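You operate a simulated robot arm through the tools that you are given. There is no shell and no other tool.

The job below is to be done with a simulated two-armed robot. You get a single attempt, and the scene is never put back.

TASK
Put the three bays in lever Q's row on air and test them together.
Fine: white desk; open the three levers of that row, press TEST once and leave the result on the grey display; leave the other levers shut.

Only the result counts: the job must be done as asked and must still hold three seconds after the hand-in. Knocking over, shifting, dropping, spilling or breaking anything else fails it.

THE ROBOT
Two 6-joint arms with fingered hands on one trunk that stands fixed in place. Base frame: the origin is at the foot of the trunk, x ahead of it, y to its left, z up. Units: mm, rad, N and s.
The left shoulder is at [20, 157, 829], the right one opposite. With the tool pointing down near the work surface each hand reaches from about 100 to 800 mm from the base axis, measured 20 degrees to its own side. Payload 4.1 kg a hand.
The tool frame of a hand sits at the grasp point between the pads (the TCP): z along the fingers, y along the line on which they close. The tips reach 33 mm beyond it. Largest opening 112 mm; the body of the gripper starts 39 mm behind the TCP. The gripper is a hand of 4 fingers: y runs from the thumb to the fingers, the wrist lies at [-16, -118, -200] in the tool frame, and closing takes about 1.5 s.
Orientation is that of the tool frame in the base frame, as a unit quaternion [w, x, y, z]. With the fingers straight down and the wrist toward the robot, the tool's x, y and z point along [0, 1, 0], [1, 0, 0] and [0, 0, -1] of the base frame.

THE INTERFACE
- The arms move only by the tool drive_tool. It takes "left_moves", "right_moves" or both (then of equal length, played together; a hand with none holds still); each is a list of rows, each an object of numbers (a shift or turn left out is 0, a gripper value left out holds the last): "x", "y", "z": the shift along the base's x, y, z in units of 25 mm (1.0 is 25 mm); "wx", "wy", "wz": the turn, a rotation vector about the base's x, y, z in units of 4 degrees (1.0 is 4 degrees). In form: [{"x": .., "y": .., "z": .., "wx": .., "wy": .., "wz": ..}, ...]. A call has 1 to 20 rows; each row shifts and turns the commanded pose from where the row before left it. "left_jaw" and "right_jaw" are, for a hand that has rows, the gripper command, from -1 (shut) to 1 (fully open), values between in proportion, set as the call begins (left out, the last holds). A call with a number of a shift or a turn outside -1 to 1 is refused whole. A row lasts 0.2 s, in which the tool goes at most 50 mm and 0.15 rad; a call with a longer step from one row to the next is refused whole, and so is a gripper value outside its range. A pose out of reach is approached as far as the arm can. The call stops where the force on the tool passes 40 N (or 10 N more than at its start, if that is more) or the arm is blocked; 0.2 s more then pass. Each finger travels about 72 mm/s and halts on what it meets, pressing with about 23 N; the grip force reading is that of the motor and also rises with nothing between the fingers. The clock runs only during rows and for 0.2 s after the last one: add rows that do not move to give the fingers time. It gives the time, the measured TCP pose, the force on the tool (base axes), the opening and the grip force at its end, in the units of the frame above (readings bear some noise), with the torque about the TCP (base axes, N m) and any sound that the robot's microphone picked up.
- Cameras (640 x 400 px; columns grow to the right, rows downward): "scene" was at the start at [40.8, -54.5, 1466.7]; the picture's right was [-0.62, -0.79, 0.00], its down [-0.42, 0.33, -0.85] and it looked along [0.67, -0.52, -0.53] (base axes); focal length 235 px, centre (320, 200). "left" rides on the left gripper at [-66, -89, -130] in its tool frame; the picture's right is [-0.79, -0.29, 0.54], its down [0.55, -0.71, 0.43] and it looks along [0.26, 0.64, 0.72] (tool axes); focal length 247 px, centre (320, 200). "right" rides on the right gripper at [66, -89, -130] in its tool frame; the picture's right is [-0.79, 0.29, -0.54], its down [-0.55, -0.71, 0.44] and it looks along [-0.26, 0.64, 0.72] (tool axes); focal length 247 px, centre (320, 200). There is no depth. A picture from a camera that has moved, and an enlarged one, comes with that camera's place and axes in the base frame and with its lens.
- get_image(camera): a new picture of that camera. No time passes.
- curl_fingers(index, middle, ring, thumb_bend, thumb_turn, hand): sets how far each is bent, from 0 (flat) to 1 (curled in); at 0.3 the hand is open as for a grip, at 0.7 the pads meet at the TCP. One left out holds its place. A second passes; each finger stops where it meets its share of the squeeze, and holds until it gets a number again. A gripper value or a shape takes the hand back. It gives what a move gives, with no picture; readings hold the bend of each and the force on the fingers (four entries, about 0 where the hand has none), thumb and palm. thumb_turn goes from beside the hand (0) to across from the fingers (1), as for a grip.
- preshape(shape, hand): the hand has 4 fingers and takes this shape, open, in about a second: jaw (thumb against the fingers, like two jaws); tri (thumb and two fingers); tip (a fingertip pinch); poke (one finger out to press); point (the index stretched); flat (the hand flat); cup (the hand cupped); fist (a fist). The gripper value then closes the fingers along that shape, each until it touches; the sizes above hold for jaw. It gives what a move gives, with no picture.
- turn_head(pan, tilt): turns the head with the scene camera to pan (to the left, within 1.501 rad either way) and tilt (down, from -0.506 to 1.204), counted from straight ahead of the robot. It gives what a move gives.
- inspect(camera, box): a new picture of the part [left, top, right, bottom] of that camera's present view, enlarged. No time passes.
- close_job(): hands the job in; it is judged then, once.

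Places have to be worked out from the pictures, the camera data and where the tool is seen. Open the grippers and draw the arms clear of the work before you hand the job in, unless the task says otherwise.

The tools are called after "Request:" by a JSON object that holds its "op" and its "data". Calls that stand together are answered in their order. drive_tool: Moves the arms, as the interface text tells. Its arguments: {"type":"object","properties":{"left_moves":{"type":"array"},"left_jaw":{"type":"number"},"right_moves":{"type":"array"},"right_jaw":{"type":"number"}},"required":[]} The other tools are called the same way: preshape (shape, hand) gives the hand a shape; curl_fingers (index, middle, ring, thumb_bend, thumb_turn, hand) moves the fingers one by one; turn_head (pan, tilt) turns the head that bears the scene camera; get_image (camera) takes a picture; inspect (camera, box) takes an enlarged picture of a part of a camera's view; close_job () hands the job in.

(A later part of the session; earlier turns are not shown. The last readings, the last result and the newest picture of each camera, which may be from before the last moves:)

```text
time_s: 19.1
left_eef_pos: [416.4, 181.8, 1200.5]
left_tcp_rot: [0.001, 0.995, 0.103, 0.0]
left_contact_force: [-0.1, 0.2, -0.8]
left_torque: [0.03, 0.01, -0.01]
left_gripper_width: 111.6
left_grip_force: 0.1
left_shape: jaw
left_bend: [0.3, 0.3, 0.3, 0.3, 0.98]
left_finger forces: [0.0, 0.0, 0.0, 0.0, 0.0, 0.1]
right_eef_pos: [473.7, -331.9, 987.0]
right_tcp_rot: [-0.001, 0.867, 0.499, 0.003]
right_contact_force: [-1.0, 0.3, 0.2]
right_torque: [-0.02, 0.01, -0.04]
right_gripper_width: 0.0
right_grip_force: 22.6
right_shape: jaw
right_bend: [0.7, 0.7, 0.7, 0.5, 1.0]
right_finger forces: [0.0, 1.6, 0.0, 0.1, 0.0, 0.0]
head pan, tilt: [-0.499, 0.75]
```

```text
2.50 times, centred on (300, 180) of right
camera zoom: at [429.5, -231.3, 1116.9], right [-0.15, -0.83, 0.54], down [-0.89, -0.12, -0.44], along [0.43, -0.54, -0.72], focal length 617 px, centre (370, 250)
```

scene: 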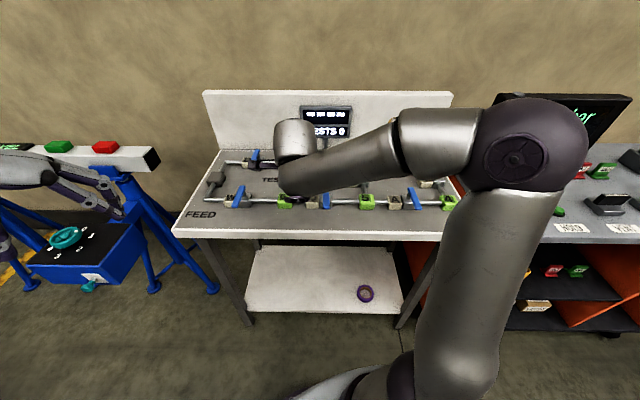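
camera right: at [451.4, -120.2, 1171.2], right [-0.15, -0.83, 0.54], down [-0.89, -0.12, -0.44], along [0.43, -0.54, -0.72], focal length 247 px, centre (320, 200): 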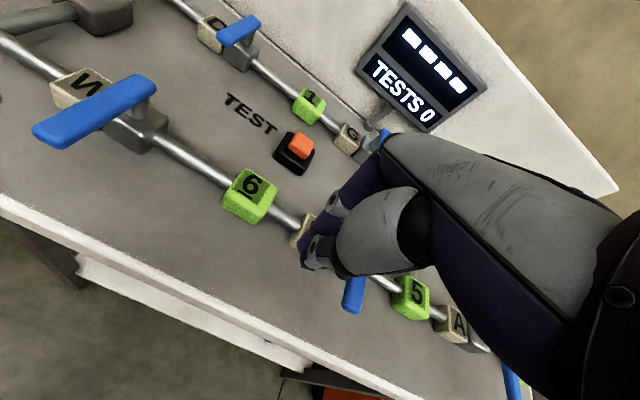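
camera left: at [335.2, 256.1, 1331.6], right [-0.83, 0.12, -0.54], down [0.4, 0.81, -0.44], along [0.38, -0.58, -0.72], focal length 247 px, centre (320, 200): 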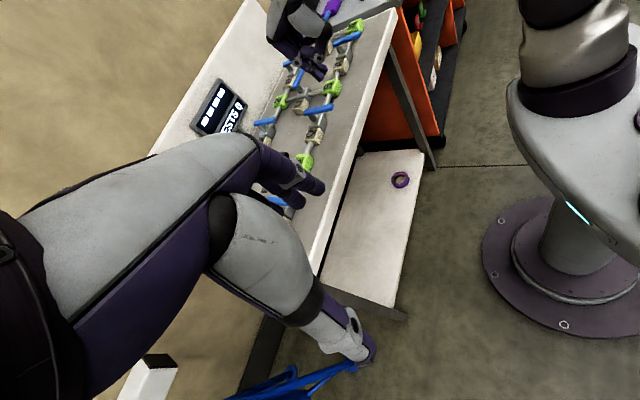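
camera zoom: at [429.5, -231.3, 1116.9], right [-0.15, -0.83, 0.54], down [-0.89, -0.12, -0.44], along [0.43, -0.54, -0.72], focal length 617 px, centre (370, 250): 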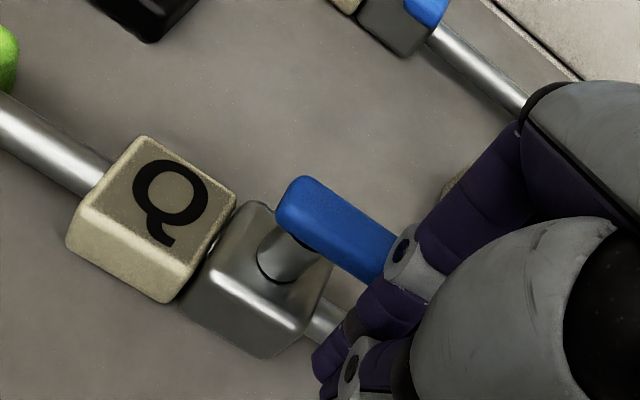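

The handle now lies in line with the pipe (within a degree or two) and finger force is rising slightly. I draw back along −f, lift, and go toward lever A's start point, then check Q from the cameras.

Request:
{"op": "drive_tool", "data": {"right_moves": [{"x": -0.622, "y": 0.362}, {"x": -0.622, "y": 0.362}, {"z": 1}, {"z": 1}, {"z": 1}, {"x": -0.454, "y": -0.78}, {"x": -0.454, "y": -0.78}, {"x": -0.454, "y": -0.78}, {"x": -0.454, "y": -0.78}, {"x": -0.454, "y": -0.78}, {"x": -0.454, "y": -0.78}, {"x": -0.454, "y": -0.78}, {}]}}

Request:
{"op": "inspect", "data": {"camera": "left", "box": [270, 20, 370, 140]}}

Request:
{"op": "get_image", "data": {"camera": "right"}}

Request:
{"op": "get_image", "data": {"camera": "scene"}}

```text
time_s: 21.9
left_eef_pos: [418.1, 182.0, 1201.8]
left_tcp_rot: [0.0, 0.995, 0.103, 0.0]
left_contact_force: [0.9, 0.3, -0.7]
left_torque: [-0.01, -0.03, 0.0]
left_gripper_width: 111.3
left_grip_force: 0.0
left_shape: jaw
left_bend: [0.3, 0.3, 0.3, 0.3, 0.98]
left_finger forces: [0.1, 0.0, 0.0, 0.0, 0.0, 0.0]
right_eef_pos: [364.5, -450.6, 1062.0]
right_tcp_rot: [-0.001, 0.867, 0.498, 0.002]
right_contact_force: [0.3, -0.2, 0.0]
right_torque: [0.01, 0.0, 0.01]
right_gripper_width: 0.0
right_grip_force: 22.9
right_shape: jaw
right_bend: [0.7, 0.7, 0.7, 0.5, 1.0]
right_finger forces: [0.0, 0.0, 0.0, 0.1, 0.0, 0.0]
head pan, tilt: [-0.499, 0.75]
```

```text
3.33 times, centred on (320, 80) of left
camera zoom: at [335.1, 256.0, 1331.6], right [-0.83, 0.12, -0.54], down [0.4, 0.81, -0.44], along [0.38, -0.58, -0.72], focal length 823 px, centre (320, 600)
```

zoom: 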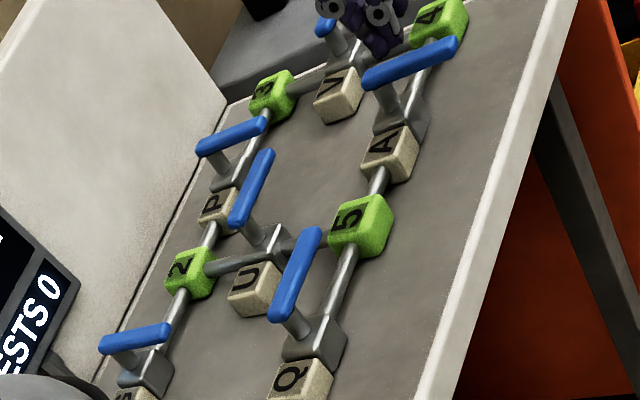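

```text
taken
camera right: at [320.4, -349.4, 1192.6], right [-0.15, -0.83, 0.54], down [-0.89, -0.12, -0.44], along [0.43, -0.54, -0.72], focal length 247 px, centre (320, 200)
```

right: 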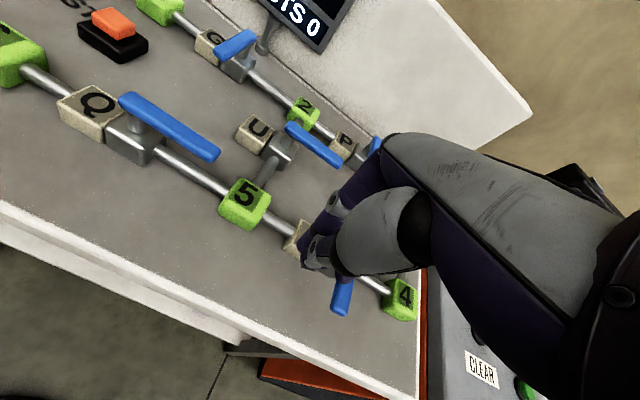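

```text
taken
```

scene: 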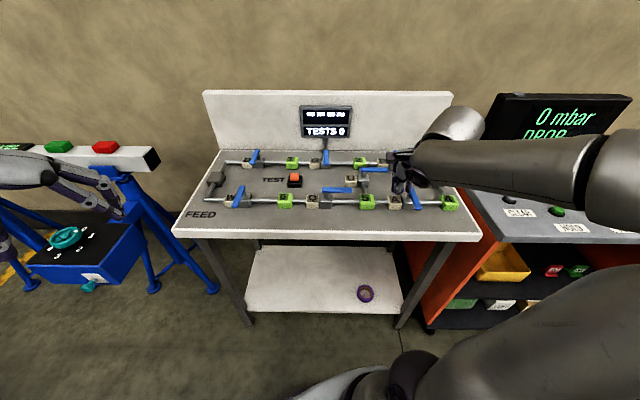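

Q's handle now lies along the pipe in both views. I check it enlarged from the scene camera.

Request:
{"op": "inspect", "data": {"camera": "scene", "box": [290, 170, 370, 215]}}

Request:
{"op": "inspect", "data": {"camera": "right", "box": [260, 180, 420, 330]}}

```text
8.00 times, centred on (330, 192) of scene
camera zoom: at [43.1, -38.9, 1450.2], right [-0.48, -0.88, 0.0], down [-0.6, 0.33, -0.73], along [0.64, -0.35, -0.68], focal length 1879 px, centre (240, 260)
```

zoom: 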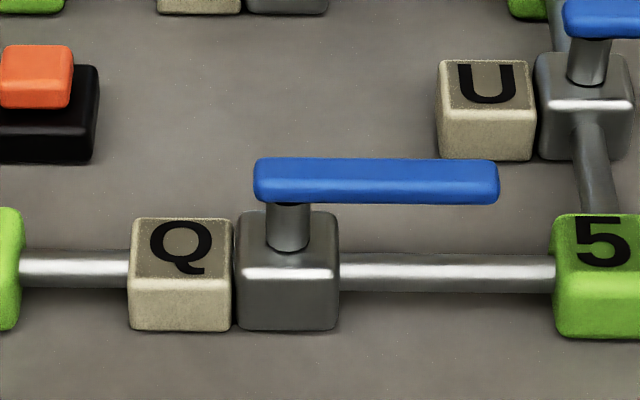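

```text
2.67 times, centred on (340, 255) of right
camera zoom: at [320.4, -349.4, 1192.6], right [-0.15, -0.83, 0.54], down [-0.89, -0.12, -0.44], along [0.43, -0.54, -0.72], focal length 659 px, centre (267, 53)
```

zoom: 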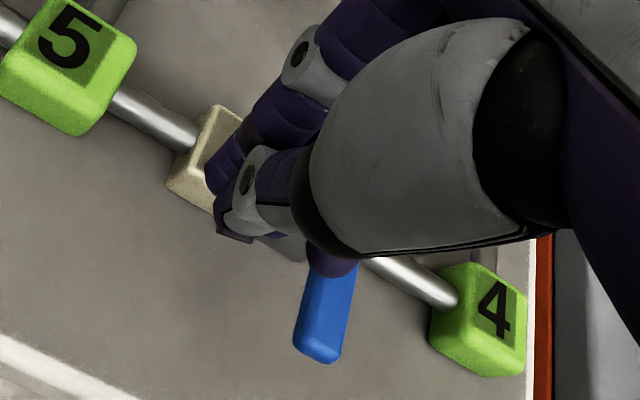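

Q is exactly in line with its pipe. Now lever A: the fingers are above its near-left side; I shift 8 mm to +l for margin and go down to z≈987.

Request:
{"op": "drive_tool", "data": {"right_moves": [{"x": 0.16, "y": 0.277}, {"z": -0.8}, {"z": -0.8}, {"z": -0.7}, {"z": -0.7}, {}]}}

Request:
{"op": "inspect", "data": {"camera": "left", "box": [290, 10, 370, 90]}}

Request:
{"op": "inspect", "data": {"camera": "right", "box": [260, 170, 420, 330]}}

```text
time_s: 23.3
left_eef_pos: [417.2, 182.7, 1201.2]
left_tcp_rot: [0.001, 0.995, 0.103, 0.0]
left_contact_force: [0.5, -0.1, -0.2]
left_torque: [0.03, 0.03, -0.01]
left_gripper_width: 111.8
left_grip_force: 0.0
left_shape: jaw
left_bend: [0.3, 0.3, 0.3, 0.3, 0.98]
left_finger forces: [0.0, 0.0, 0.0, 0.1, 0.0, 0.0]
right_eef_pos: [367.5, -444.1, 986.8]
right_tcp_rot: [-0.001, 0.867, 0.499, 0.001]
right_contact_force: [0.1, 0.3, 0.2]
right_torque: [0.03, -0.02, 0.02]
right_gripper_width: 0.3
right_grip_force: 23.3
right_shape: jaw
right_bend: [0.7, 0.7, 0.7, 0.5, 1.0]
right_finger forces: [0.0, 0.0, 0.0, 0.1, 0.0, 0.1]
head pan, tilt: [-0.499, 0.75]
```

```text
5.00 times, centred on (330, 50) of left
camera zoom: at [335.1, 256.0, 1331.7], right [-0.83, 0.12, -0.54], down [0.4, 0.81, -0.44], along [0.38, -0.58, -0.72], focal length 1235 px, centre (270, 950)
```

zoom: 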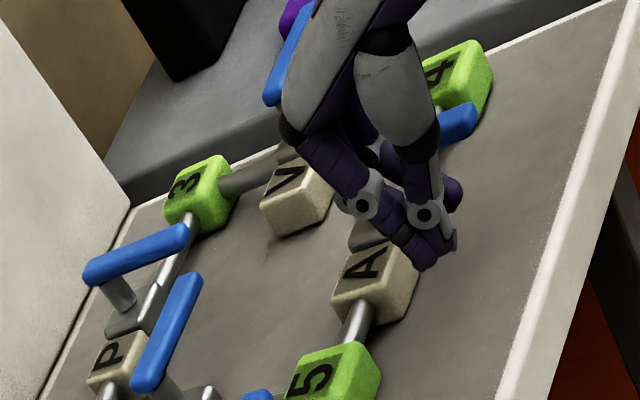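

```text
2.50 times, centred on (340, 250) of right
camera zoom: at [323.2, -342.2, 1117.2], right [-0.15, -0.83, 0.54], down [-0.89, -0.12, -0.44], along [0.43, -0.54, -0.72], focal length 617 px, centre (270, 75)
```

zoom: 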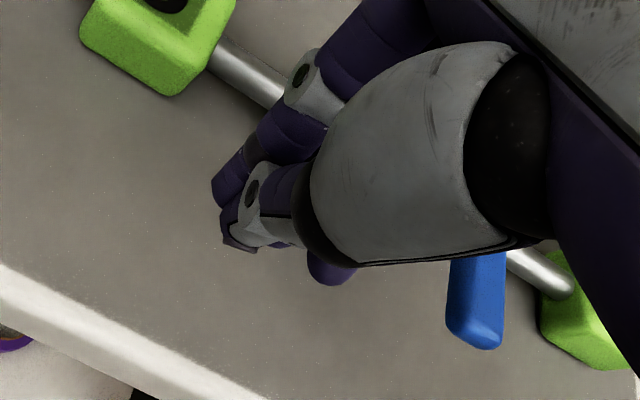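

The handle's near end sits about 11 mm farther to the right relative to the hand than it did at Q; there is no contact. I repeat the same swing with 11 mm more lead-in, stopping before the last bit.

Request:
{"op": "drive_tool", "data": {"right_moves": [{"x": -0.205, "y": -0.352}, {"x": -0.205, "y": -0.352}, {"x": -0.205, "y": -0.352}, {"x": -0.205, "y": -0.352}, {"x": -0.205, "y": -0.352}, {"x": -0.205, "y": -0.352}, {"x": -0.27, "y": -0.305}, {"x": -0.141, "y": -0.52}, {"x": 0.018, "y": -0.566}, {"x": 0.145, "y": -0.547}, {"x": 0.067, "y": -0.363}]}}

Request:
{"op": "inspect", "data": {"camera": "left", "box": [290, 0, 370, 80]}}

Request:
{"op": "inspect", "data": {"camera": "right", "box": [220, 100, 380, 260]}}

```text
time_s: 25.7
left_eef_pos: [417.8, 182.4, 1202.0]
left_tcp_rot: [0.001, 0.995, 0.102, 0.0]
left_contact_force: [0.2, -0.2, 0.5]
left_torque: [-0.01, 0.01, -0.02]
left_gripper_width: 111.8
left_grip_force: 0.1
left_shape: jaw
left_bend: [0.3, 0.3, 0.3, 0.3, 0.98]
left_finger forces: [0.0, 0.0, 0.0, 0.0, 0.0, 0.0]
right_eef_pos: [332.6, -552.9, 984.5]
right_tcp_rot: [0.0, 0.867, 0.499, 0.001]
right_contact_force: [-0.7, 0.4, 0.5]
right_torque: [-0.03, -0.01, 0.02]
right_gripper_width: 0.1
right_grip_force: 23.0
right_shape: jaw
right_bend: [0.7, 0.7, 0.7, 0.5, 1.0]
right_finger forces: [0.0, 0.3, 0.1, 0.0, 0.0, 0.1]
head pan, tilt: [-0.499, 0.75]
```

```text
5.00 times, centred on (330, 40) of left
camera zoom: at [335.0, 256.1, 1331.7], right [-0.83, 0.12, -0.54], down [0.4, 0.81, -0.44], along [0.38, -0.58, -0.72], focal length 1235 px, centre (270, 1000)
```

zoom: 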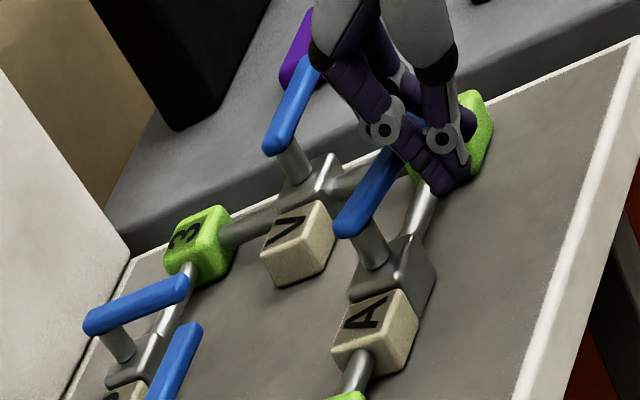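

```text
2.50 times, centred on (300, 180) of right
camera zoom: at [288.4, -452.4, 1116.3], right [-0.15, -0.83, 0.54], down [-0.89, -0.12, -0.44], along [0.43, -0.54, -0.72], focal length 617 px, centre (370, 250)
```

zoom: 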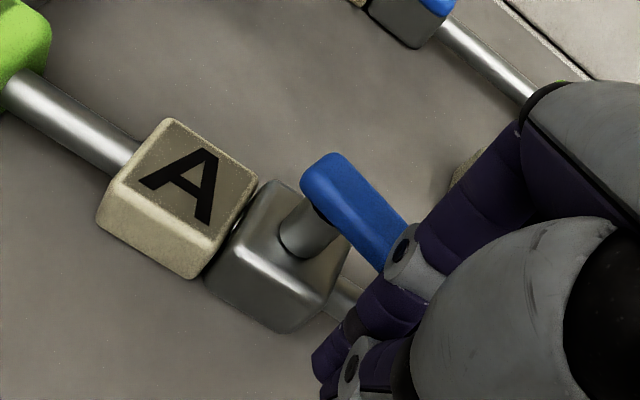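

A is in the same state as Q was at this stage. I apply the same final nudges to align it.

Request:
{"op": "drive_tool", "data": {"right_moves": [{"x": 0.133, "y": -0.17}, {"x": 0.133, "y": -0.17}, {"x": 0.104, "y": -0.06}, {}, {}]}}

Request:
{"op": "inspect", "data": {"camera": "right", "box": [220, 100, 380, 260]}}

Request:
{"op": "inspect", "data": {"camera": "left", "box": [290, 0, 370, 80]}}

```text
time_s: 26.9
left_eef_pos: [417.6, 180.9, 1201.7]
left_tcp_rot: [0.001, 0.995, 0.103, 0.0]
left_contact_force: [0.4, 0.0, -0.2]
left_torque: [0.0, 0.0, -0.01]
left_gripper_width: 111.6
left_grip_force: 0.1
left_shape: jaw
left_bend: [0.3, 0.3, 0.3, 0.3, 0.98]
left_finger forces: [0.0, 0.0, 0.0, 0.1, 0.1, 0.1]
right_eef_pos: [342.5, -564.2, 986.5]
right_tcp_rot: [-0.001, 0.867, 0.499, 0.002]
right_contact_force: [-0.7, 1.1, 0.0]
right_torque: [-0.03, 0.01, -0.06]
right_gripper_width: 0.1
right_grip_force: 23.1
right_shape: jaw
right_bend: [0.7, 0.7, 0.7, 0.5, 1.0]
right_finger forces: [0.0, 0.5, 0.1, 0.0, 0.0, 0.1]
head pan, tilt: [-0.499, 0.75]
```

```text
2.50 times, centred on (300, 180) of right
camera zoom: at [297.5, -462.7, 1116.8], right [-0.15, -0.83, 0.54], down [-0.89, -0.12, -0.44], along [0.43, -0.54, -0.72], focal length 617 px, centre (370, 250)
```

zoom: 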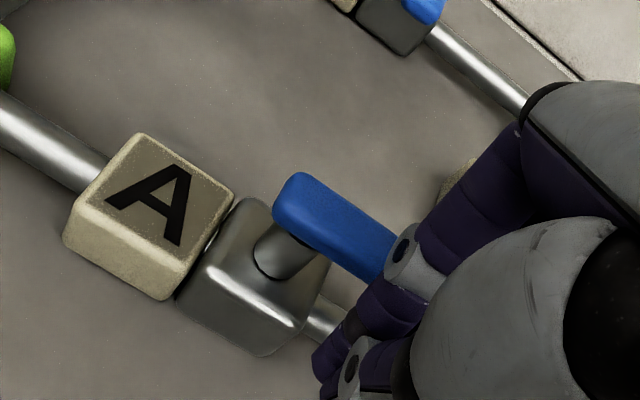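

```text
5.00 times, centred on (330, 40) of left
camera zoom: at [335.1, 256.0, 1331.7], right [-0.83, 0.12, -0.54], down [0.4, 0.81, -0.44], along [0.38, -0.58, -0.72], focal length 1235 px, centre (270, 1000)
```

zoom: 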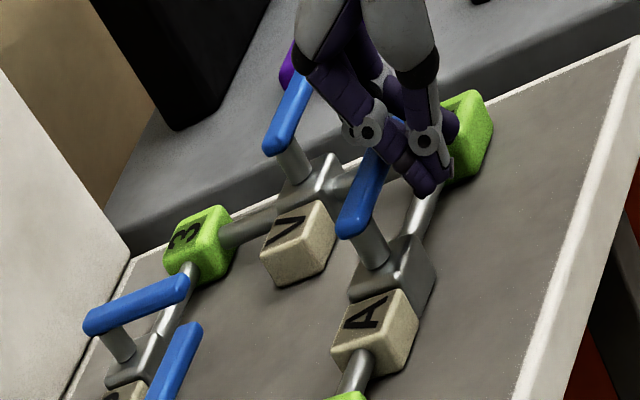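

A is nearly aligned; I nudge 1.5 mm more, then back off along −f and lift clear. At the same time afterwards I shift the left hand back and yaw it so that it doesn't crowd the right wrist near W.

Request:
{"op": "drive_tool", "data": {"right_moves": [{"x": 0.06, "y": -0.035}, {}, {"x": -0.622, "y": 0.362}, {"x": -0.622, "y": 0.362}, {"z": 1}, {"z": 1}, {"z": 1}, {"z": 1}, {"z": 1}]}}

Request:
{"op": "drive_tool", "data": {"left_moves": [{"wz": 1, "x": -0.25, "y": 0.4}, {"wz": 1, "x": -0.25, "y": 0.4}, {"wz": 1, "x": -0.25, "y": 0.4}, {"wz": 1, "x": -0.25, "y": 0.4}, {"wz": 1, "x": -0.25, "y": 0.4}, {"wz": 1, "x": -0.25, "y": 0.4}, {"wz": 1, "x": -0.25, "y": 0.4}, {"wz": 1, "x": -0.25, "y": 0.4}, {"wz": 1, "x": -0.25, "y": 0.4}]}}

Request:
{"op": "get_image", "data": {"camera": "scene"}}

Request:
{"op": "inspect", "data": {"camera": "scene", "box": [380, 170, 460, 215]}}

Request:
{"op": "get_image", "data": {"camera": "left"}}

Request:
{"op": "get_image", "data": {"camera": "right"}}

```text
time_s: 28.9
left_eef_pos: [416.8, 181.6, 1201.4]
left_tcp_rot: [0.0, 0.995, 0.103, 0.0]
left_contact_force: [0.0, -0.1, -0.5]
left_torque: [0.05, 0.0, 0.01]
left_gripper_width: 111.6
left_grip_force: 0.1
left_shape: jaw
left_bend: [0.3, 0.3, 0.3, 0.3, 0.98]
left_finger forces: [0.0, 0.0, 0.1, 0.0, 0.0, 0.1]
right_eef_pos: [311.6, -546.6, 1113.1]
right_tcp_rot: [-0.001, 0.867, 0.499, 0.002]
right_contact_force: [0.7, -0.4, 0.0]
right_torque: [-0.01, 0.03, 0.0]
right_gripper_width: 0.0
right_grip_force: 23.0
right_shape: jaw
right_bend: [0.7, 0.7, 0.7, 0.5, 1.0]
right_finger forces: [0.1, 0.0, 0.0, 0.0, 0.1, 0.0]
head pan, tilt: [-0.499, 0.75]
```

```text
time_s: 30.9
left_eef_pos: [361.8, 271.7, 1202.1]
left_tcp_rot: [0.001, 0.914, 0.406, 0.0]
left_contact_force: [0.7, 0.0, 0.8]
left_torque: [-0.02, 0.01, 0.03]
left_gripper_width: 111.5
left_grip_force: 0.0
left_shape: jaw
left_bend: [0.3, 0.3, 0.3, 0.3, 0.98]
left_finger forces: [0.1, 0.1, 0.0, 0.0, 0.0, 0.0]
right_eef_pos: [311.8, -546.7, 1112.6]
right_tcp_rot: [0.0, 0.867, 0.498, 0.002]
right_contact_force: [-0.3, -0.1, 0.4]
right_torque: [0.03, -0.01, 0.01]
right_gripper_width: 0.0
right_grip_force: 22.5
right_shape: jaw
right_bend: [0.7, 0.7, 0.7, 0.5, 1.0]
right_finger forces: [0.0, 0.0, 0.0, 0.1, 0.1, 0.0]
head pan, tilt: [-0.499, 0.75]
```

```text
taken
```

scene: 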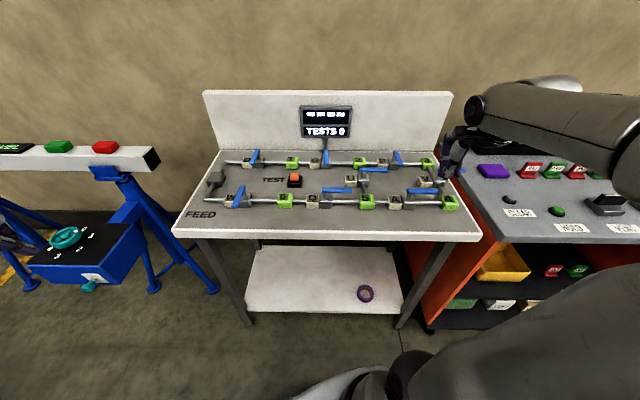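

```text
8.00 times, centred on (420, 192) of scene
camera zoom: at [43.2, -39.0, 1450.1], right [-0.48, -0.88, 0.0], down [-0.6, 0.33, -0.73], along [0.64, -0.35, -0.68], focal length 1879 px, centre (-480, 260)
```

zoom: 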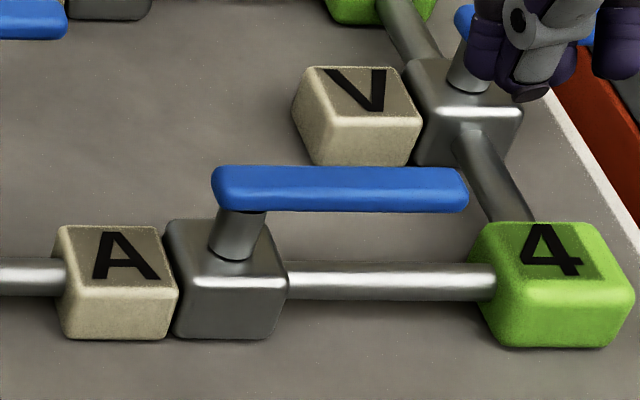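

```text
taken
camera left: at [251.3, 282.5, 1332.5], right [-0.74, -0.4, -0.54], down [-0.16, 0.89, -0.44], along [0.65, -0.24, -0.72], focal length 247 px, centre (320, 200)
```

left: 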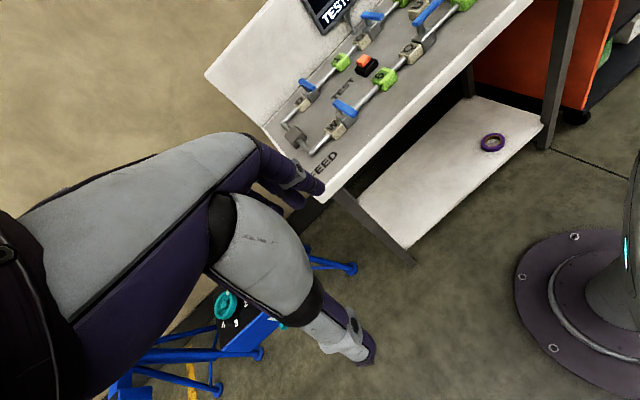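

```text
taken
camera right: at [268.0, -445.8, 1243.7], right [-0.15, -0.83, 0.54], down [-0.89, -0.12, -0.44], along [0.43, -0.54, -0.72], focal length 247 px, centre (320, 200)
```

right: 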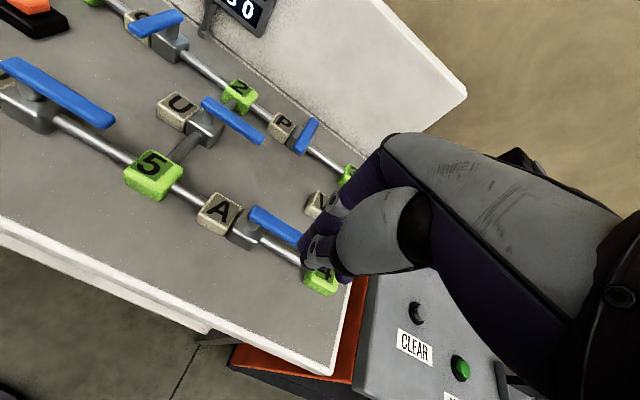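

A is aligned with its pipe too, and V stays shut. Now I carry the right hand, high above the desk at z≈1112, along the row to W's start point near (627,7).

Request:
{"op": "drive_tool", "data": {"right_moves": [{"x": 0.549, "y": 0.9635}, {"x": 0.549, "y": 0.9635}, {"x": 0.549, "y": 0.9635}, {"x": 0.549, "y": 0.9635}, {"x": 0.549, "y": 0.9635}, {"x": 0.549, "y": 0.9635}, {"x": 0.549, "y": 0.9635}, {"x": 0.549, "y": 0.9635}, {"x": 0.549, "y": 0.9635}, {"x": 0.549, "y": 0.9635}, {"x": 0.549, "y": 0.9635}, {"x": 0.549, "y": 0.9635}]}}

Request:
{"op": "drive_tool", "data": {"right_moves": [{"x": 0.549, "y": 0.9635}, {"x": 0.549, "y": 0.9635}, {"x": 0.549, "y": 0.9635}, {"x": 0.549, "y": 0.9635}, {"x": 0.549, "y": 0.9635}, {"x": 0.549, "y": 0.9635}, {"x": 0.549, "y": 0.9635}, {"x": 0.549, "y": 0.9635}, {"x": 0.549, "y": 0.9635}, {"x": 0.549, "y": 0.9635}, {"x": 0.549, "y": 0.9635}, {}]}}

Request:
{"op": "get_image", "data": {"camera": "right"}}

Request:
{"op": "get_image", "data": {"camera": "left"}}

Request:
{"op": "get_image", "data": {"camera": "scene"}}

```text
time_s: 33.5
left_eef_pos: [361.7, 271.3, 1202.6]
left_tcp_rot: [0.001, 0.914, 0.405, 0.0]
left_contact_force: [-0.4, 0.2, -0.4]
left_torque: [0.04, -0.03, -0.01]
left_gripper_width: 111.7
left_grip_force: 0.0
left_shape: jaw
left_bend: [0.3, 0.3, 0.3, 0.3, 0.98]
left_finger forces: [0.0, 0.1, 0.0, 0.0, 0.0, 0.0]
right_eef_pos: [476.0, -258.1, 1111.6]
right_tcp_rot: [-0.001, 0.867, 0.499, 0.002]
right_contact_force: [-1.3, -0.6, 0.0]
right_torque: [0.02, 0.0, -0.01]
right_gripper_width: 0.0
right_grip_force: 22.9
right_shape: jaw
right_bend: [0.7, 0.7, 0.7, 0.5, 1.0]
right_finger forces: [0.0, 0.0, 0.0, 0.0, 0.0, 0.0]
head pan, tilt: [-0.499, 0.75]
```

```text
time_s: 36.1
left_eef_pos: [362.1, 271.2, 1202.7]
left_tcp_rot: [0.001, 0.914, 0.405, 0.0]
left_contact_force: [-0.5, -0.4, 0.1]
left_torque: [-0.01, -0.04, 0.0]
left_gripper_width: 111.9
left_grip_force: 0.1
left_shape: jaw
left_bend: [0.3, 0.3, 0.3, 0.3, 0.98]
left_finger forces: [0.0, 0.0, 0.1, 0.1, 0.0, 0.0]
right_eef_pos: [626.4, 5.5, 1110.8]
right_tcp_rot: [-0.001, 0.867, 0.498, 0.002]
right_contact_force: [-1.1, 0.6, -0.2]
right_torque: [0.01, -0.03, -0.01]
right_gripper_width: 0.0
right_grip_force: 23.1
right_shape: jaw
right_bend: [0.7, 0.7, 0.7, 0.5, 1.0]
right_finger forces: [0.1, 0.0, 0.1, 0.0, 0.2, 0.0]
head pan, tilt: [-0.499, 0.75]
```

```text
taken
camera right: at [583.0, 107.0, 1241.1], right [-0.15, -0.83, 0.54], down [-0.89, -0.12, -0.44], along [0.43, -0.54, -0.72], focal length 247 px, centre (320, 200)
```

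right: 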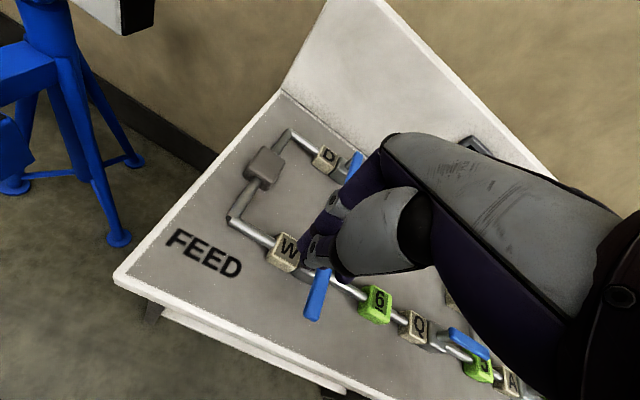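

```text
taken
camera left: at [251.2, 282.3, 1332.5], right [-0.74, -0.4, -0.54], down [-0.16, 0.89, -0.44], along [0.65, -0.24, -0.72], focal length 247 px, centre (320, 200)
```

left: 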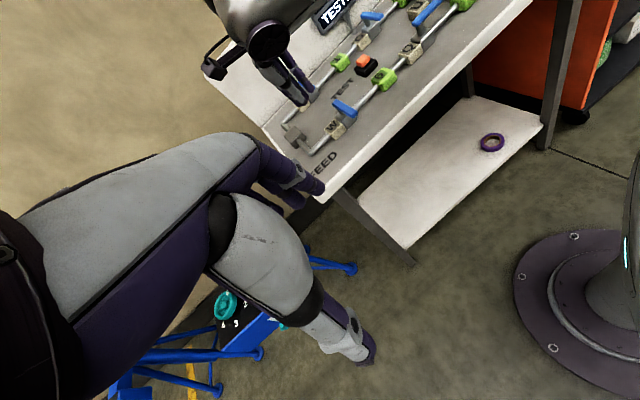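

```text
taken
```

scene: 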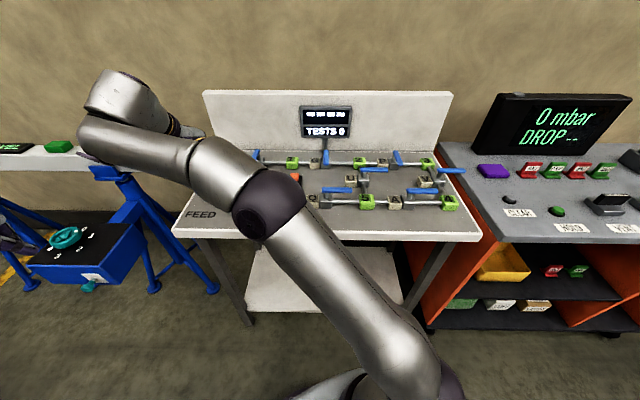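

The hand is over W's left-front side and everything is clear. I lower to z≈1041 (the same height as in the Q picture) to compare the handle's offset.

Request:
{"op": "drive_tool", "data": {"right_moves": [{"z": -0.7}, {"z": -0.7}, {"z": -0.7}, {"z": -0.7}, {}]}}

Request:
{"op": "get_image", "data": {"camera": "right"}}

Request:
{"op": "inspect", "data": {"camera": "left", "box": [260, 40, 400, 180]}}

Request:
{"op": "get_image", "data": {"camera": "scene"}}

```text
time_s: 37.3
left_eef_pos: [361.3, 270.7, 1202.7]
left_tcp_rot: [0.001, 0.914, 0.405, 0.001]
left_contact_force: [-0.8, -0.2, 0.1]
left_torque: [0.02, 0.0, 0.02]
left_gripper_width: 112.0
left_grip_force: 0.0
left_shape: jaw
left_bend: [0.3, 0.3, 0.3, 0.3, 0.98]
left_finger forces: [0.0, 0.1, 0.0, 0.1, 0.0, 0.1]
right_eef_pos: [627.8, 7.6, 1040.2]
right_tcp_rot: [-0.001, 0.867, 0.499, 0.001]
right_contact_force: [-0.3, 0.6, -0.8]
right_torque: [-0.01, 0.02, 0.01]
right_gripper_width: 0.0
right_grip_force: 23.2
right_shape: jaw
right_bend: [0.7, 0.7, 0.7, 0.5, 1.0]
right_finger forces: [0.1, 0.1, 0.1, 0.1, 0.1, 0.1]
head pan, tilt: [-0.499, 0.75]
```

```text
taken
camera right: at [583.8, 108.7, 1171.3], right [-0.15, -0.83, 0.54], down [-0.89, -0.12, -0.44], along [0.43, -0.54, -0.72], focal length 247 px, centre (320, 200)
```

right: 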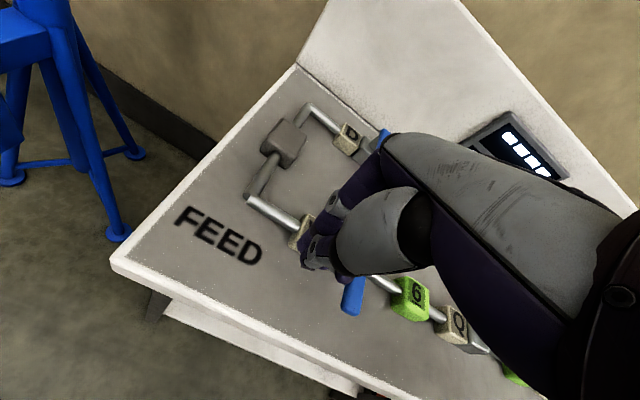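

```text
2.86 times, centred on (330, 110) of left
camera zoom: at [251.2, 282.4, 1332.5], right [-0.74, -0.4, -0.54], down [-0.16, 0.89, -0.44], along [0.65, -0.24, -0.72], focal length 706 px, centre (291, 457)
```

zoom: 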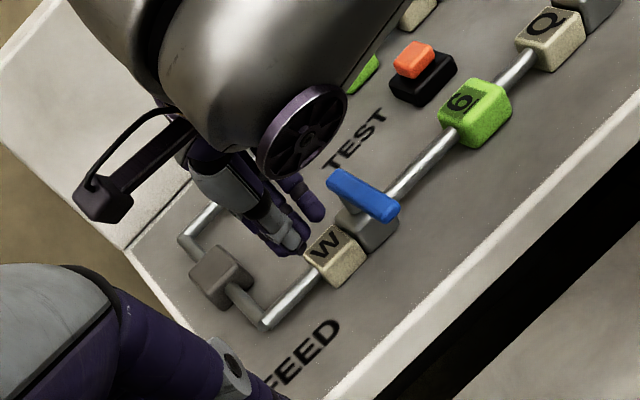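

```text
taken
```

scene: 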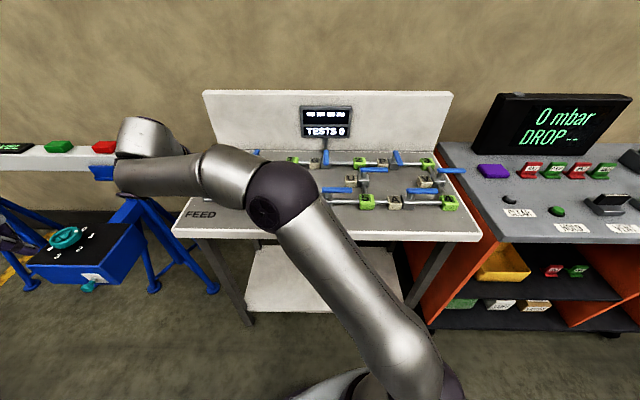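

The handle's offset matches the Q picture almost exactly. I descend to z≈987 and check before pushing.

Request:
{"op": "drive_tool", "data": {"right_moves": [{"z": -0.6}, {"z": -0.6}, {"z": -0.5}, {"z": -0.42}, {}]}}

Request:
{"op": "inspect", "data": {"camera": "right", "box": [260, 170, 420, 330]}}

Request:
{"op": "inspect", "data": {"camera": "left", "box": [290, 60, 370, 140]}}

```text
time_s: 38.5
left_eef_pos: [361.5, 271.9, 1202.8]
left_tcp_rot: [0.001, 0.914, 0.405, 0.0]
left_contact_force: [-0.3, -0.6, -0.1]
left_torque: [-0.01, -0.01, 0.0]
left_gripper_width: 111.6
left_grip_force: 0.0
left_shape: jaw
left_bend: [0.3, 0.3, 0.3, 0.3, 0.98]
left_finger forces: [0.0, 0.0, 0.0, 0.1, 0.1, 0.0]
right_eef_pos: [627.9, 7.4, 987.6]
right_tcp_rot: [-0.001, 0.867, 0.499, 0.001]
right_contact_force: [0.2, 0.6, 0.9]
right_torque: [0.01, 0.0, -0.01]
right_gripper_width: 0.0
right_grip_force: 23.2
right_shape: jaw
right_bend: [0.7, 0.7, 0.7, 0.5, 1.0]
right_finger forces: [0.1, 0.0, 0.0, 0.0, 0.0, 0.0]
head pan, tilt: [-0.499, 0.75]
```

```text
2.50 times, centred on (340, 250) of right
camera zoom: at [583.7, 108.6, 1118.1], right [-0.15, -0.83, 0.54], down [-0.89, -0.12, -0.44], along [0.43, -0.54, -0.72], focal length 617 px, centre (270, 75)
```

zoom: 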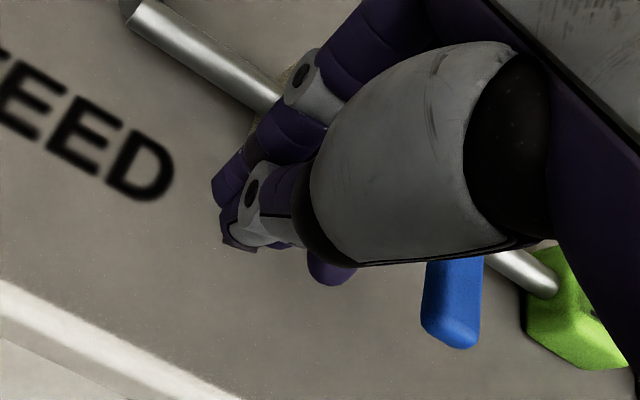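

```text
5.00 times, centred on (330, 100) of left
camera zoom: at [251.3, 282.4, 1332.5], right [-0.74, -0.4, -0.54], down [-0.16, 0.89, -0.44], along [0.65, -0.24, -0.72], focal length 1235 px, centre (270, 700)
```

zoom: 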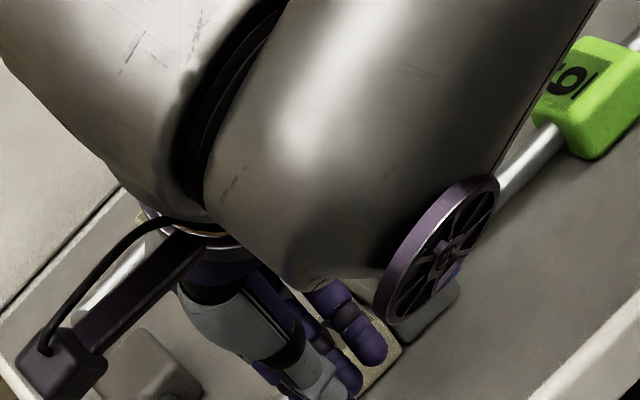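

The view matches Q's, with the handle about 5 mm nearer the desk's front. I shift 5 mm toward −f and run the same swing, stopping before the final nudge.

Request:
{"op": "drive_tool", "data": {"right_moves": [{"x": -0.374, "y": -0.245}, {"x": -0.201, "y": -0.346}, {"x": -0.201, "y": -0.346}, {"x": -0.201, "y": -0.346}, {"x": -0.201, "y": -0.346}, {"x": -0.27, "y": -0.305}, {"x": -0.141, "y": -0.52}, {"x": 0.018, "y": -0.566}, {"x": 0.145, "y": -0.547}, {"x": 0.067, "y": -0.363}]}}

Request:
{"op": "inspect", "data": {"camera": "right", "box": [220, 100, 380, 260]}}

```text
time_s: 40.7
left_eef_pos: [360.9, 272.4, 1203.0]
left_tcp_rot: [0.0, 0.915, 0.405, -0.001]
left_contact_force: [-0.1, 0.7, 0.3]
left_torque: [0.0, -0.01, 0.01]
left_gripper_width: 111.6
left_grip_force: 0.0
left_shape: jaw
left_bend: [0.3, 0.3, 0.3, 0.3, 0.98]
left_finger forces: [0.1, 0.0, 0.0, 0.1, 0.0, 0.1]
right_eef_pos: [591.3, -91.0, 988.9]
right_tcp_rot: [-0.001, 0.867, 0.498, 0.001]
right_contact_force: [-0.8, 0.0, 1.5]
right_torque: [-0.01, 0.0, -0.04]
right_gripper_width: 0.0
right_grip_force: 23.0
right_shape: jaw
right_bend: [0.7, 0.7, 0.7, 0.5, 1.0]
right_finger forces: [0.0, 0.3, 0.0, 0.1, 0.0, 0.0]
head pan, tilt: [-0.499, 0.75]
```

```text
2.50 times, centred on (300, 180) of right
camera zoom: at [548.4, 11.0, 1117.9], right [-0.15, -0.83, 0.54], down [-0.89, -0.12, -0.44], along [0.43, -0.54, -0.72], focal length 617 px, centre (370, 250)
```

zoom: 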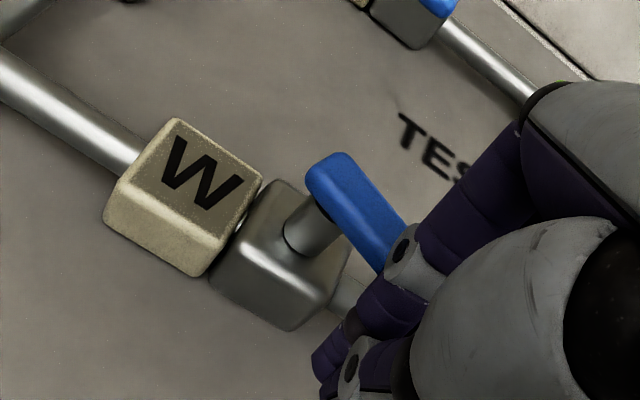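

W is at the same stage as the other two were. I apply the same final nudges and look.

Request:
{"op": "drive_tool", "data": {"right_moves": [{"x": 0.133, "y": -0.17}, {"x": 0.133, "y": -0.17}, {"x": 0.13, "y": -0.075}, {}, {}]}}

Request:
{"op": "inspect", "data": {"camera": "right", "box": [220, 100, 380, 260]}}

```text
time_s: 41.9
left_eef_pos: [361.8, 270.8, 1203.6]
left_tcp_rot: [0.0, 0.914, 0.405, 0.0]
left_contact_force: [0.6, -0.3, 0.3]
left_torque: [-0.06, 0.03, 0.02]
left_gripper_width: 111.8
left_grip_force: 0.2
left_shape: jaw
left_bend: [0.3, 0.3, 0.3, 0.3, 0.98]
left_finger forces: [0.0, 0.0, 0.0, 0.0, 0.0, 0.0]
right_eef_pos: [602.1, -100.8, 987.3]
right_tcp_rot: [-0.001, 0.867, 0.498, 0.001]
right_contact_force: [-0.8, -0.2, -0.1]
right_torque: [0.01, 0.0, -0.02]
right_gripper_width: 0.0
right_grip_force: 22.7
right_shape: jaw
right_bend: [0.7, 0.7, 0.7, 0.5, 1.0]
right_finger forces: [0.0, 0.0, 0.1, 0.0, 0.0, 0.0]
head pan, tilt: [-0.499, 0.75]
```

```text
2.50 times, centred on (300, 180) of right
camera zoom: at [558.3, 0.0, 1118.4], right [-0.15, -0.83, 0.54], down [-0.89, -0.12, -0.44], along [0.43, -0.54, -0.72], focal length 617 px, centre (370, 250)
```

zoom: 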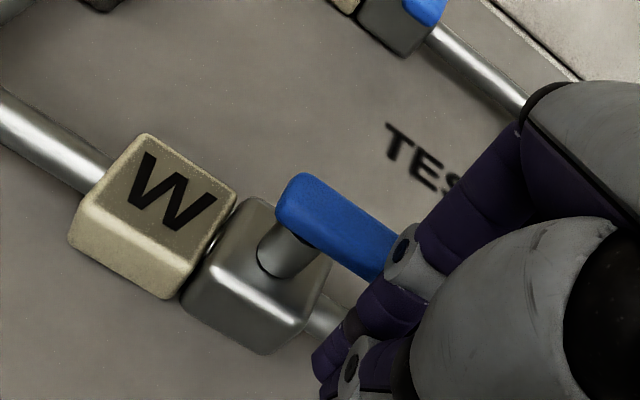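

W is nearly aligned; I nudge 1.5 mm more as with A, then back off along −f, lift to z≈1110, and look at all three levers.

Request:
{"op": "drive_tool", "data": {"right_moves": [{"x": 0.06, "y": -0.035}, {}, {"x": -0.622, "y": 0.362}, {"x": -0.622, "y": 0.362}, {"z": 1}, {"z": 1}, {"z": 1}, {"z": 1}, {"z": 1}, {}]}}

Request:
{"op": "get_image", "data": {"camera": "right"}}

Request:
{"op": "inspect", "data": {"camera": "left", "box": [260, 0, 480, 180]}}

Request:
{"op": "get_image", "data": {"camera": "scene"}}

```text
time_s: 44.1
left_eef_pos: [362.3, 271.9, 1202.4]
left_tcp_rot: [0.0, 0.914, 0.406, 0.001]
left_contact_force: [-0.1, 0.5, -0.7]
left_torque: [0.0, 0.01, 0.02]
left_gripper_width: 111.7
left_grip_force: 0.0
left_shape: jaw
left_bend: [0.3, 0.3, 0.3, 0.3, 0.98]
left_finger forces: [0.1, 0.1, 0.0, 0.0, 0.0, 0.0]
right_eef_pos: [572.5, -83.6, 1113.3]
right_tcp_rot: [-0.001, 0.867, 0.499, 0.002]
right_contact_force: [1.3, -0.1, -0.3]
right_torque: [0.0, 0.0, 0.0]
right_gripper_width: 0.0
right_grip_force: 23.1
right_shape: jaw
right_bend: [0.7, 0.7, 0.7, 0.5, 1.0]
right_finger forces: [0.0, 0.0, 0.0, 0.0, 0.1, 0.1]
head pan, tilt: [-0.499, 0.75]
```

```text
taken
camera right: at [529.2, 18.7, 1243.7], right [-0.15, -0.83, 0.54], down [-0.89, -0.12, -0.44], along [0.43, -0.54, -0.72], focal length 247 px, centre (320, 200)
```

right: 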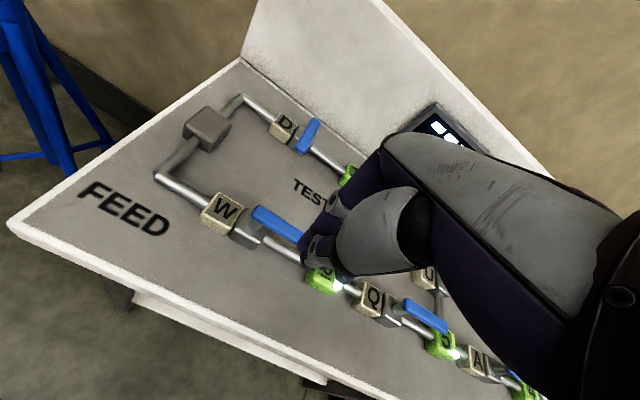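

```text
2.22 times, centred on (370, 90) of left
camera zoom: at [251.3, 282.4, 1332.5], right [-0.74, -0.4, -0.54], down [-0.16, 0.89, -0.44], along [0.65, -0.24, -0.72], focal length 549 px, centre (209, 444)
```

zoom: 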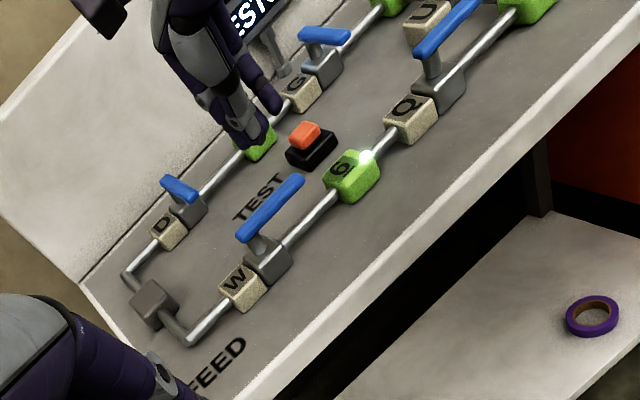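

```text
taken
```

scene: 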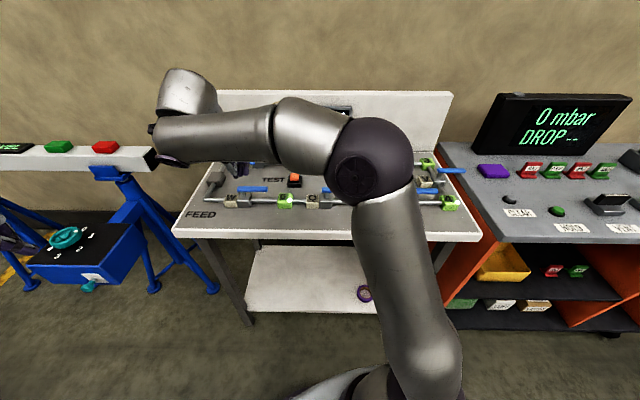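

Lamps appear lit on bays 6, 5 and 4. I enlarge to verify the lamps, the three handles, and that the rest remain shut.

Request:
{"op": "inspect", "data": {"camera": "right", "box": [180, 160, 560, 400]}}

Request:
{"op": "inspect", "data": {"camera": "scene", "box": [200, 170, 300, 220]}}

Request:
{"op": "inspect", "data": {"camera": "right", "box": [440, 330, 560, 400]}}

```text
1.67 times, centred on (370, 280) of right
camera zoom: at [529.2, 18.7, 1243.7], right [-0.15, -0.83, 0.54], down [-0.89, -0.12, -0.44], along [0.43, -0.54, -0.72], focal length 412 px, centre (237, 67)
```

zoom: 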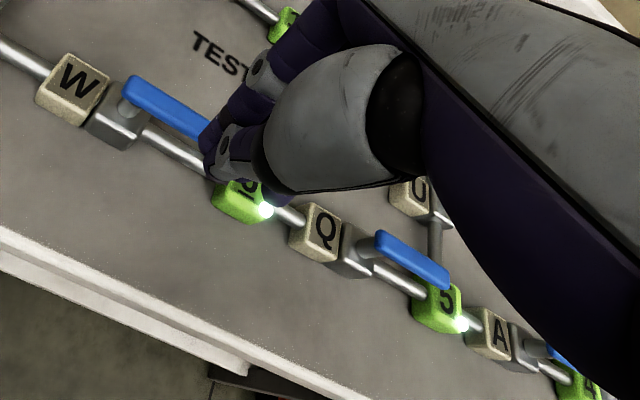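

```text
6.40 times, centred on (250, 195) of scene
camera zoom: at [43.1, -39.0, 1450.2], right [-0.48, -0.88, 0.0], down [-0.6, 0.33, -0.73], along [0.64, -0.35, -0.68], focal length 1503 px, centre (768, 232)
```

zoom: 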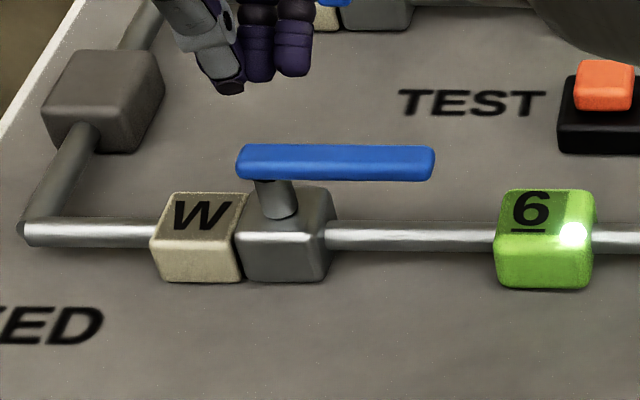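

```text
5.33 times, centred on (500, 365) of right
camera zoom: at [529.2, 18.7, 1243.7], right [-0.15, -0.83, 0.54], down [-0.89, -0.12, -0.44], along [0.43, -0.54, -0.72], focal length 1317 px, centre (-640, -680)
```

zoom: 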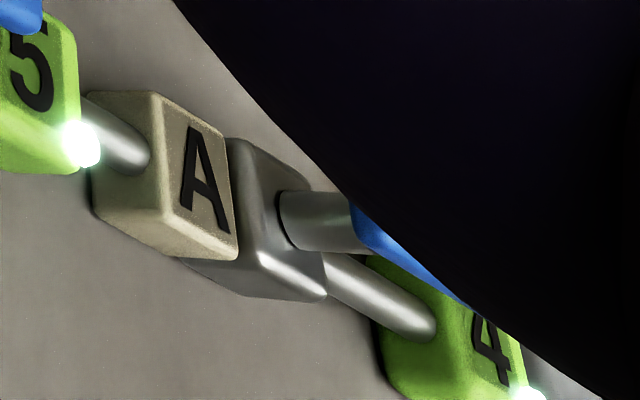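

All three lamps (6, 5, 4) are lit and W lies in line too. TEST's top triangulates to about (669,-275,945); I move above it at z≈1113 and then lower to z≈1015 for a check.

Request:
{"op": "drive_tool", "data": {"right_moves": [{"x": 0.4765, "y": -0.9525}, {"x": 0.4765, "y": -0.9525}, {"x": 0.4765, "y": -0.9525}, {"x": 0.4765, "y": -0.9525}, {"x": 0.4765, "y": -0.9525}, {"x": 0.4765, "y": -0.9525}, {"x": 0.4765, "y": -0.9525}, {"x": 0.4765, "y": -0.9525}, {"z": -0.8}, {"z": -0.8}, {"z": -0.8}, {"z": -0.8}, {"z": -0.7}, {}]}}

Request:
{"op": "get_image", "data": {"camera": "right"}}

Request:
{"op": "inspect", "data": {"camera": "left", "box": [290, 0, 450, 140]}}

Request:
{"op": "get_image", "data": {"camera": "scene"}}

```text
time_s: 47.1
left_eef_pos: [361.7, 271.5, 1203.6]
left_tcp_rot: [0.0, 0.914, 0.405, 0.0]
left_contact_force: [-0.3, 0.9, 0.0]
left_torque: [-0.03, 0.01, -0.02]
left_gripper_width: 111.8
left_grip_force: 0.1
left_shape: jaw
left_bend: [0.3, 0.3, 0.3, 0.3, 0.98]
left_finger forces: [0.0, 0.0, 0.0, 0.0, 0.0, 0.0]
right_eef_pos: [668.9, -274.4, 1015.1]
right_tcp_rot: [-0.001, 0.867, 0.498, 0.001]
right_contact_force: [0.1, 0.3, -0.2]
right_torque: [0.01, -0.01, 0.02]
right_gripper_width: 0.1
right_grip_force: 23.2
right_shape: jaw
right_bend: [0.7, 0.7, 0.7, 0.5, 1.0]
right_finger forces: [0.0, 0.0, 0.1, 0.0, 0.0, 0.1]
head pan, tilt: [-0.499, 0.75]
```

```text
taken
camera right: at [625.3, -172.8, 1146.2], right [-0.15, -0.83, 0.54], down [-0.89, -0.12, -0.44], along [0.43, -0.54, -0.72], focal length 247 px, centre (320, 200)
```

right: 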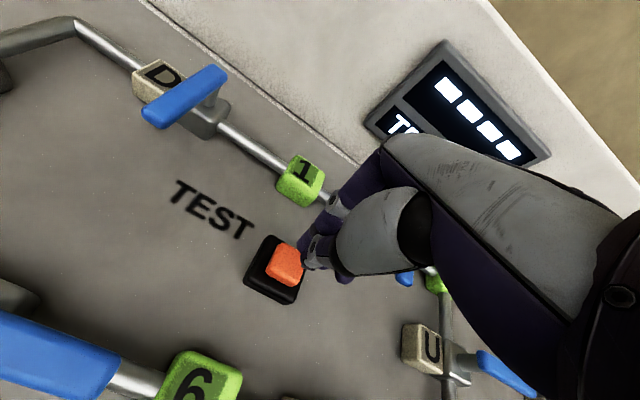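

```text
2.86 times, centred on (370, 70) of left
camera zoom: at [251.2, 282.4, 1332.5], right [-0.74, -0.4, -0.54], down [-0.16, 0.89, -0.44], along [0.65, -0.24, -0.72], focal length 706 px, centre (177, 571)
```

zoom: 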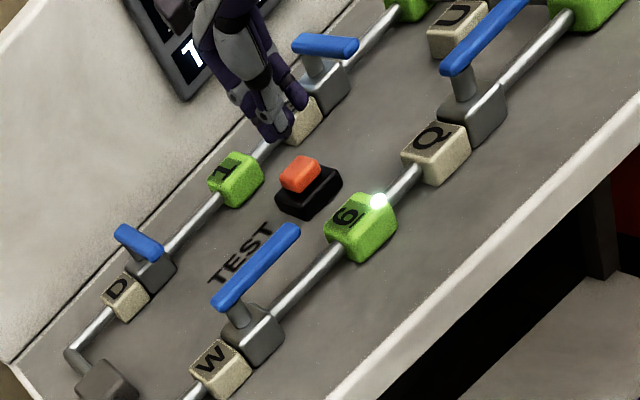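

```text
taken
```

scene: 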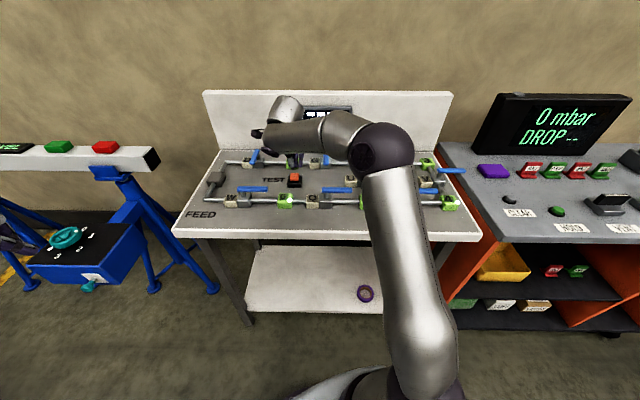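

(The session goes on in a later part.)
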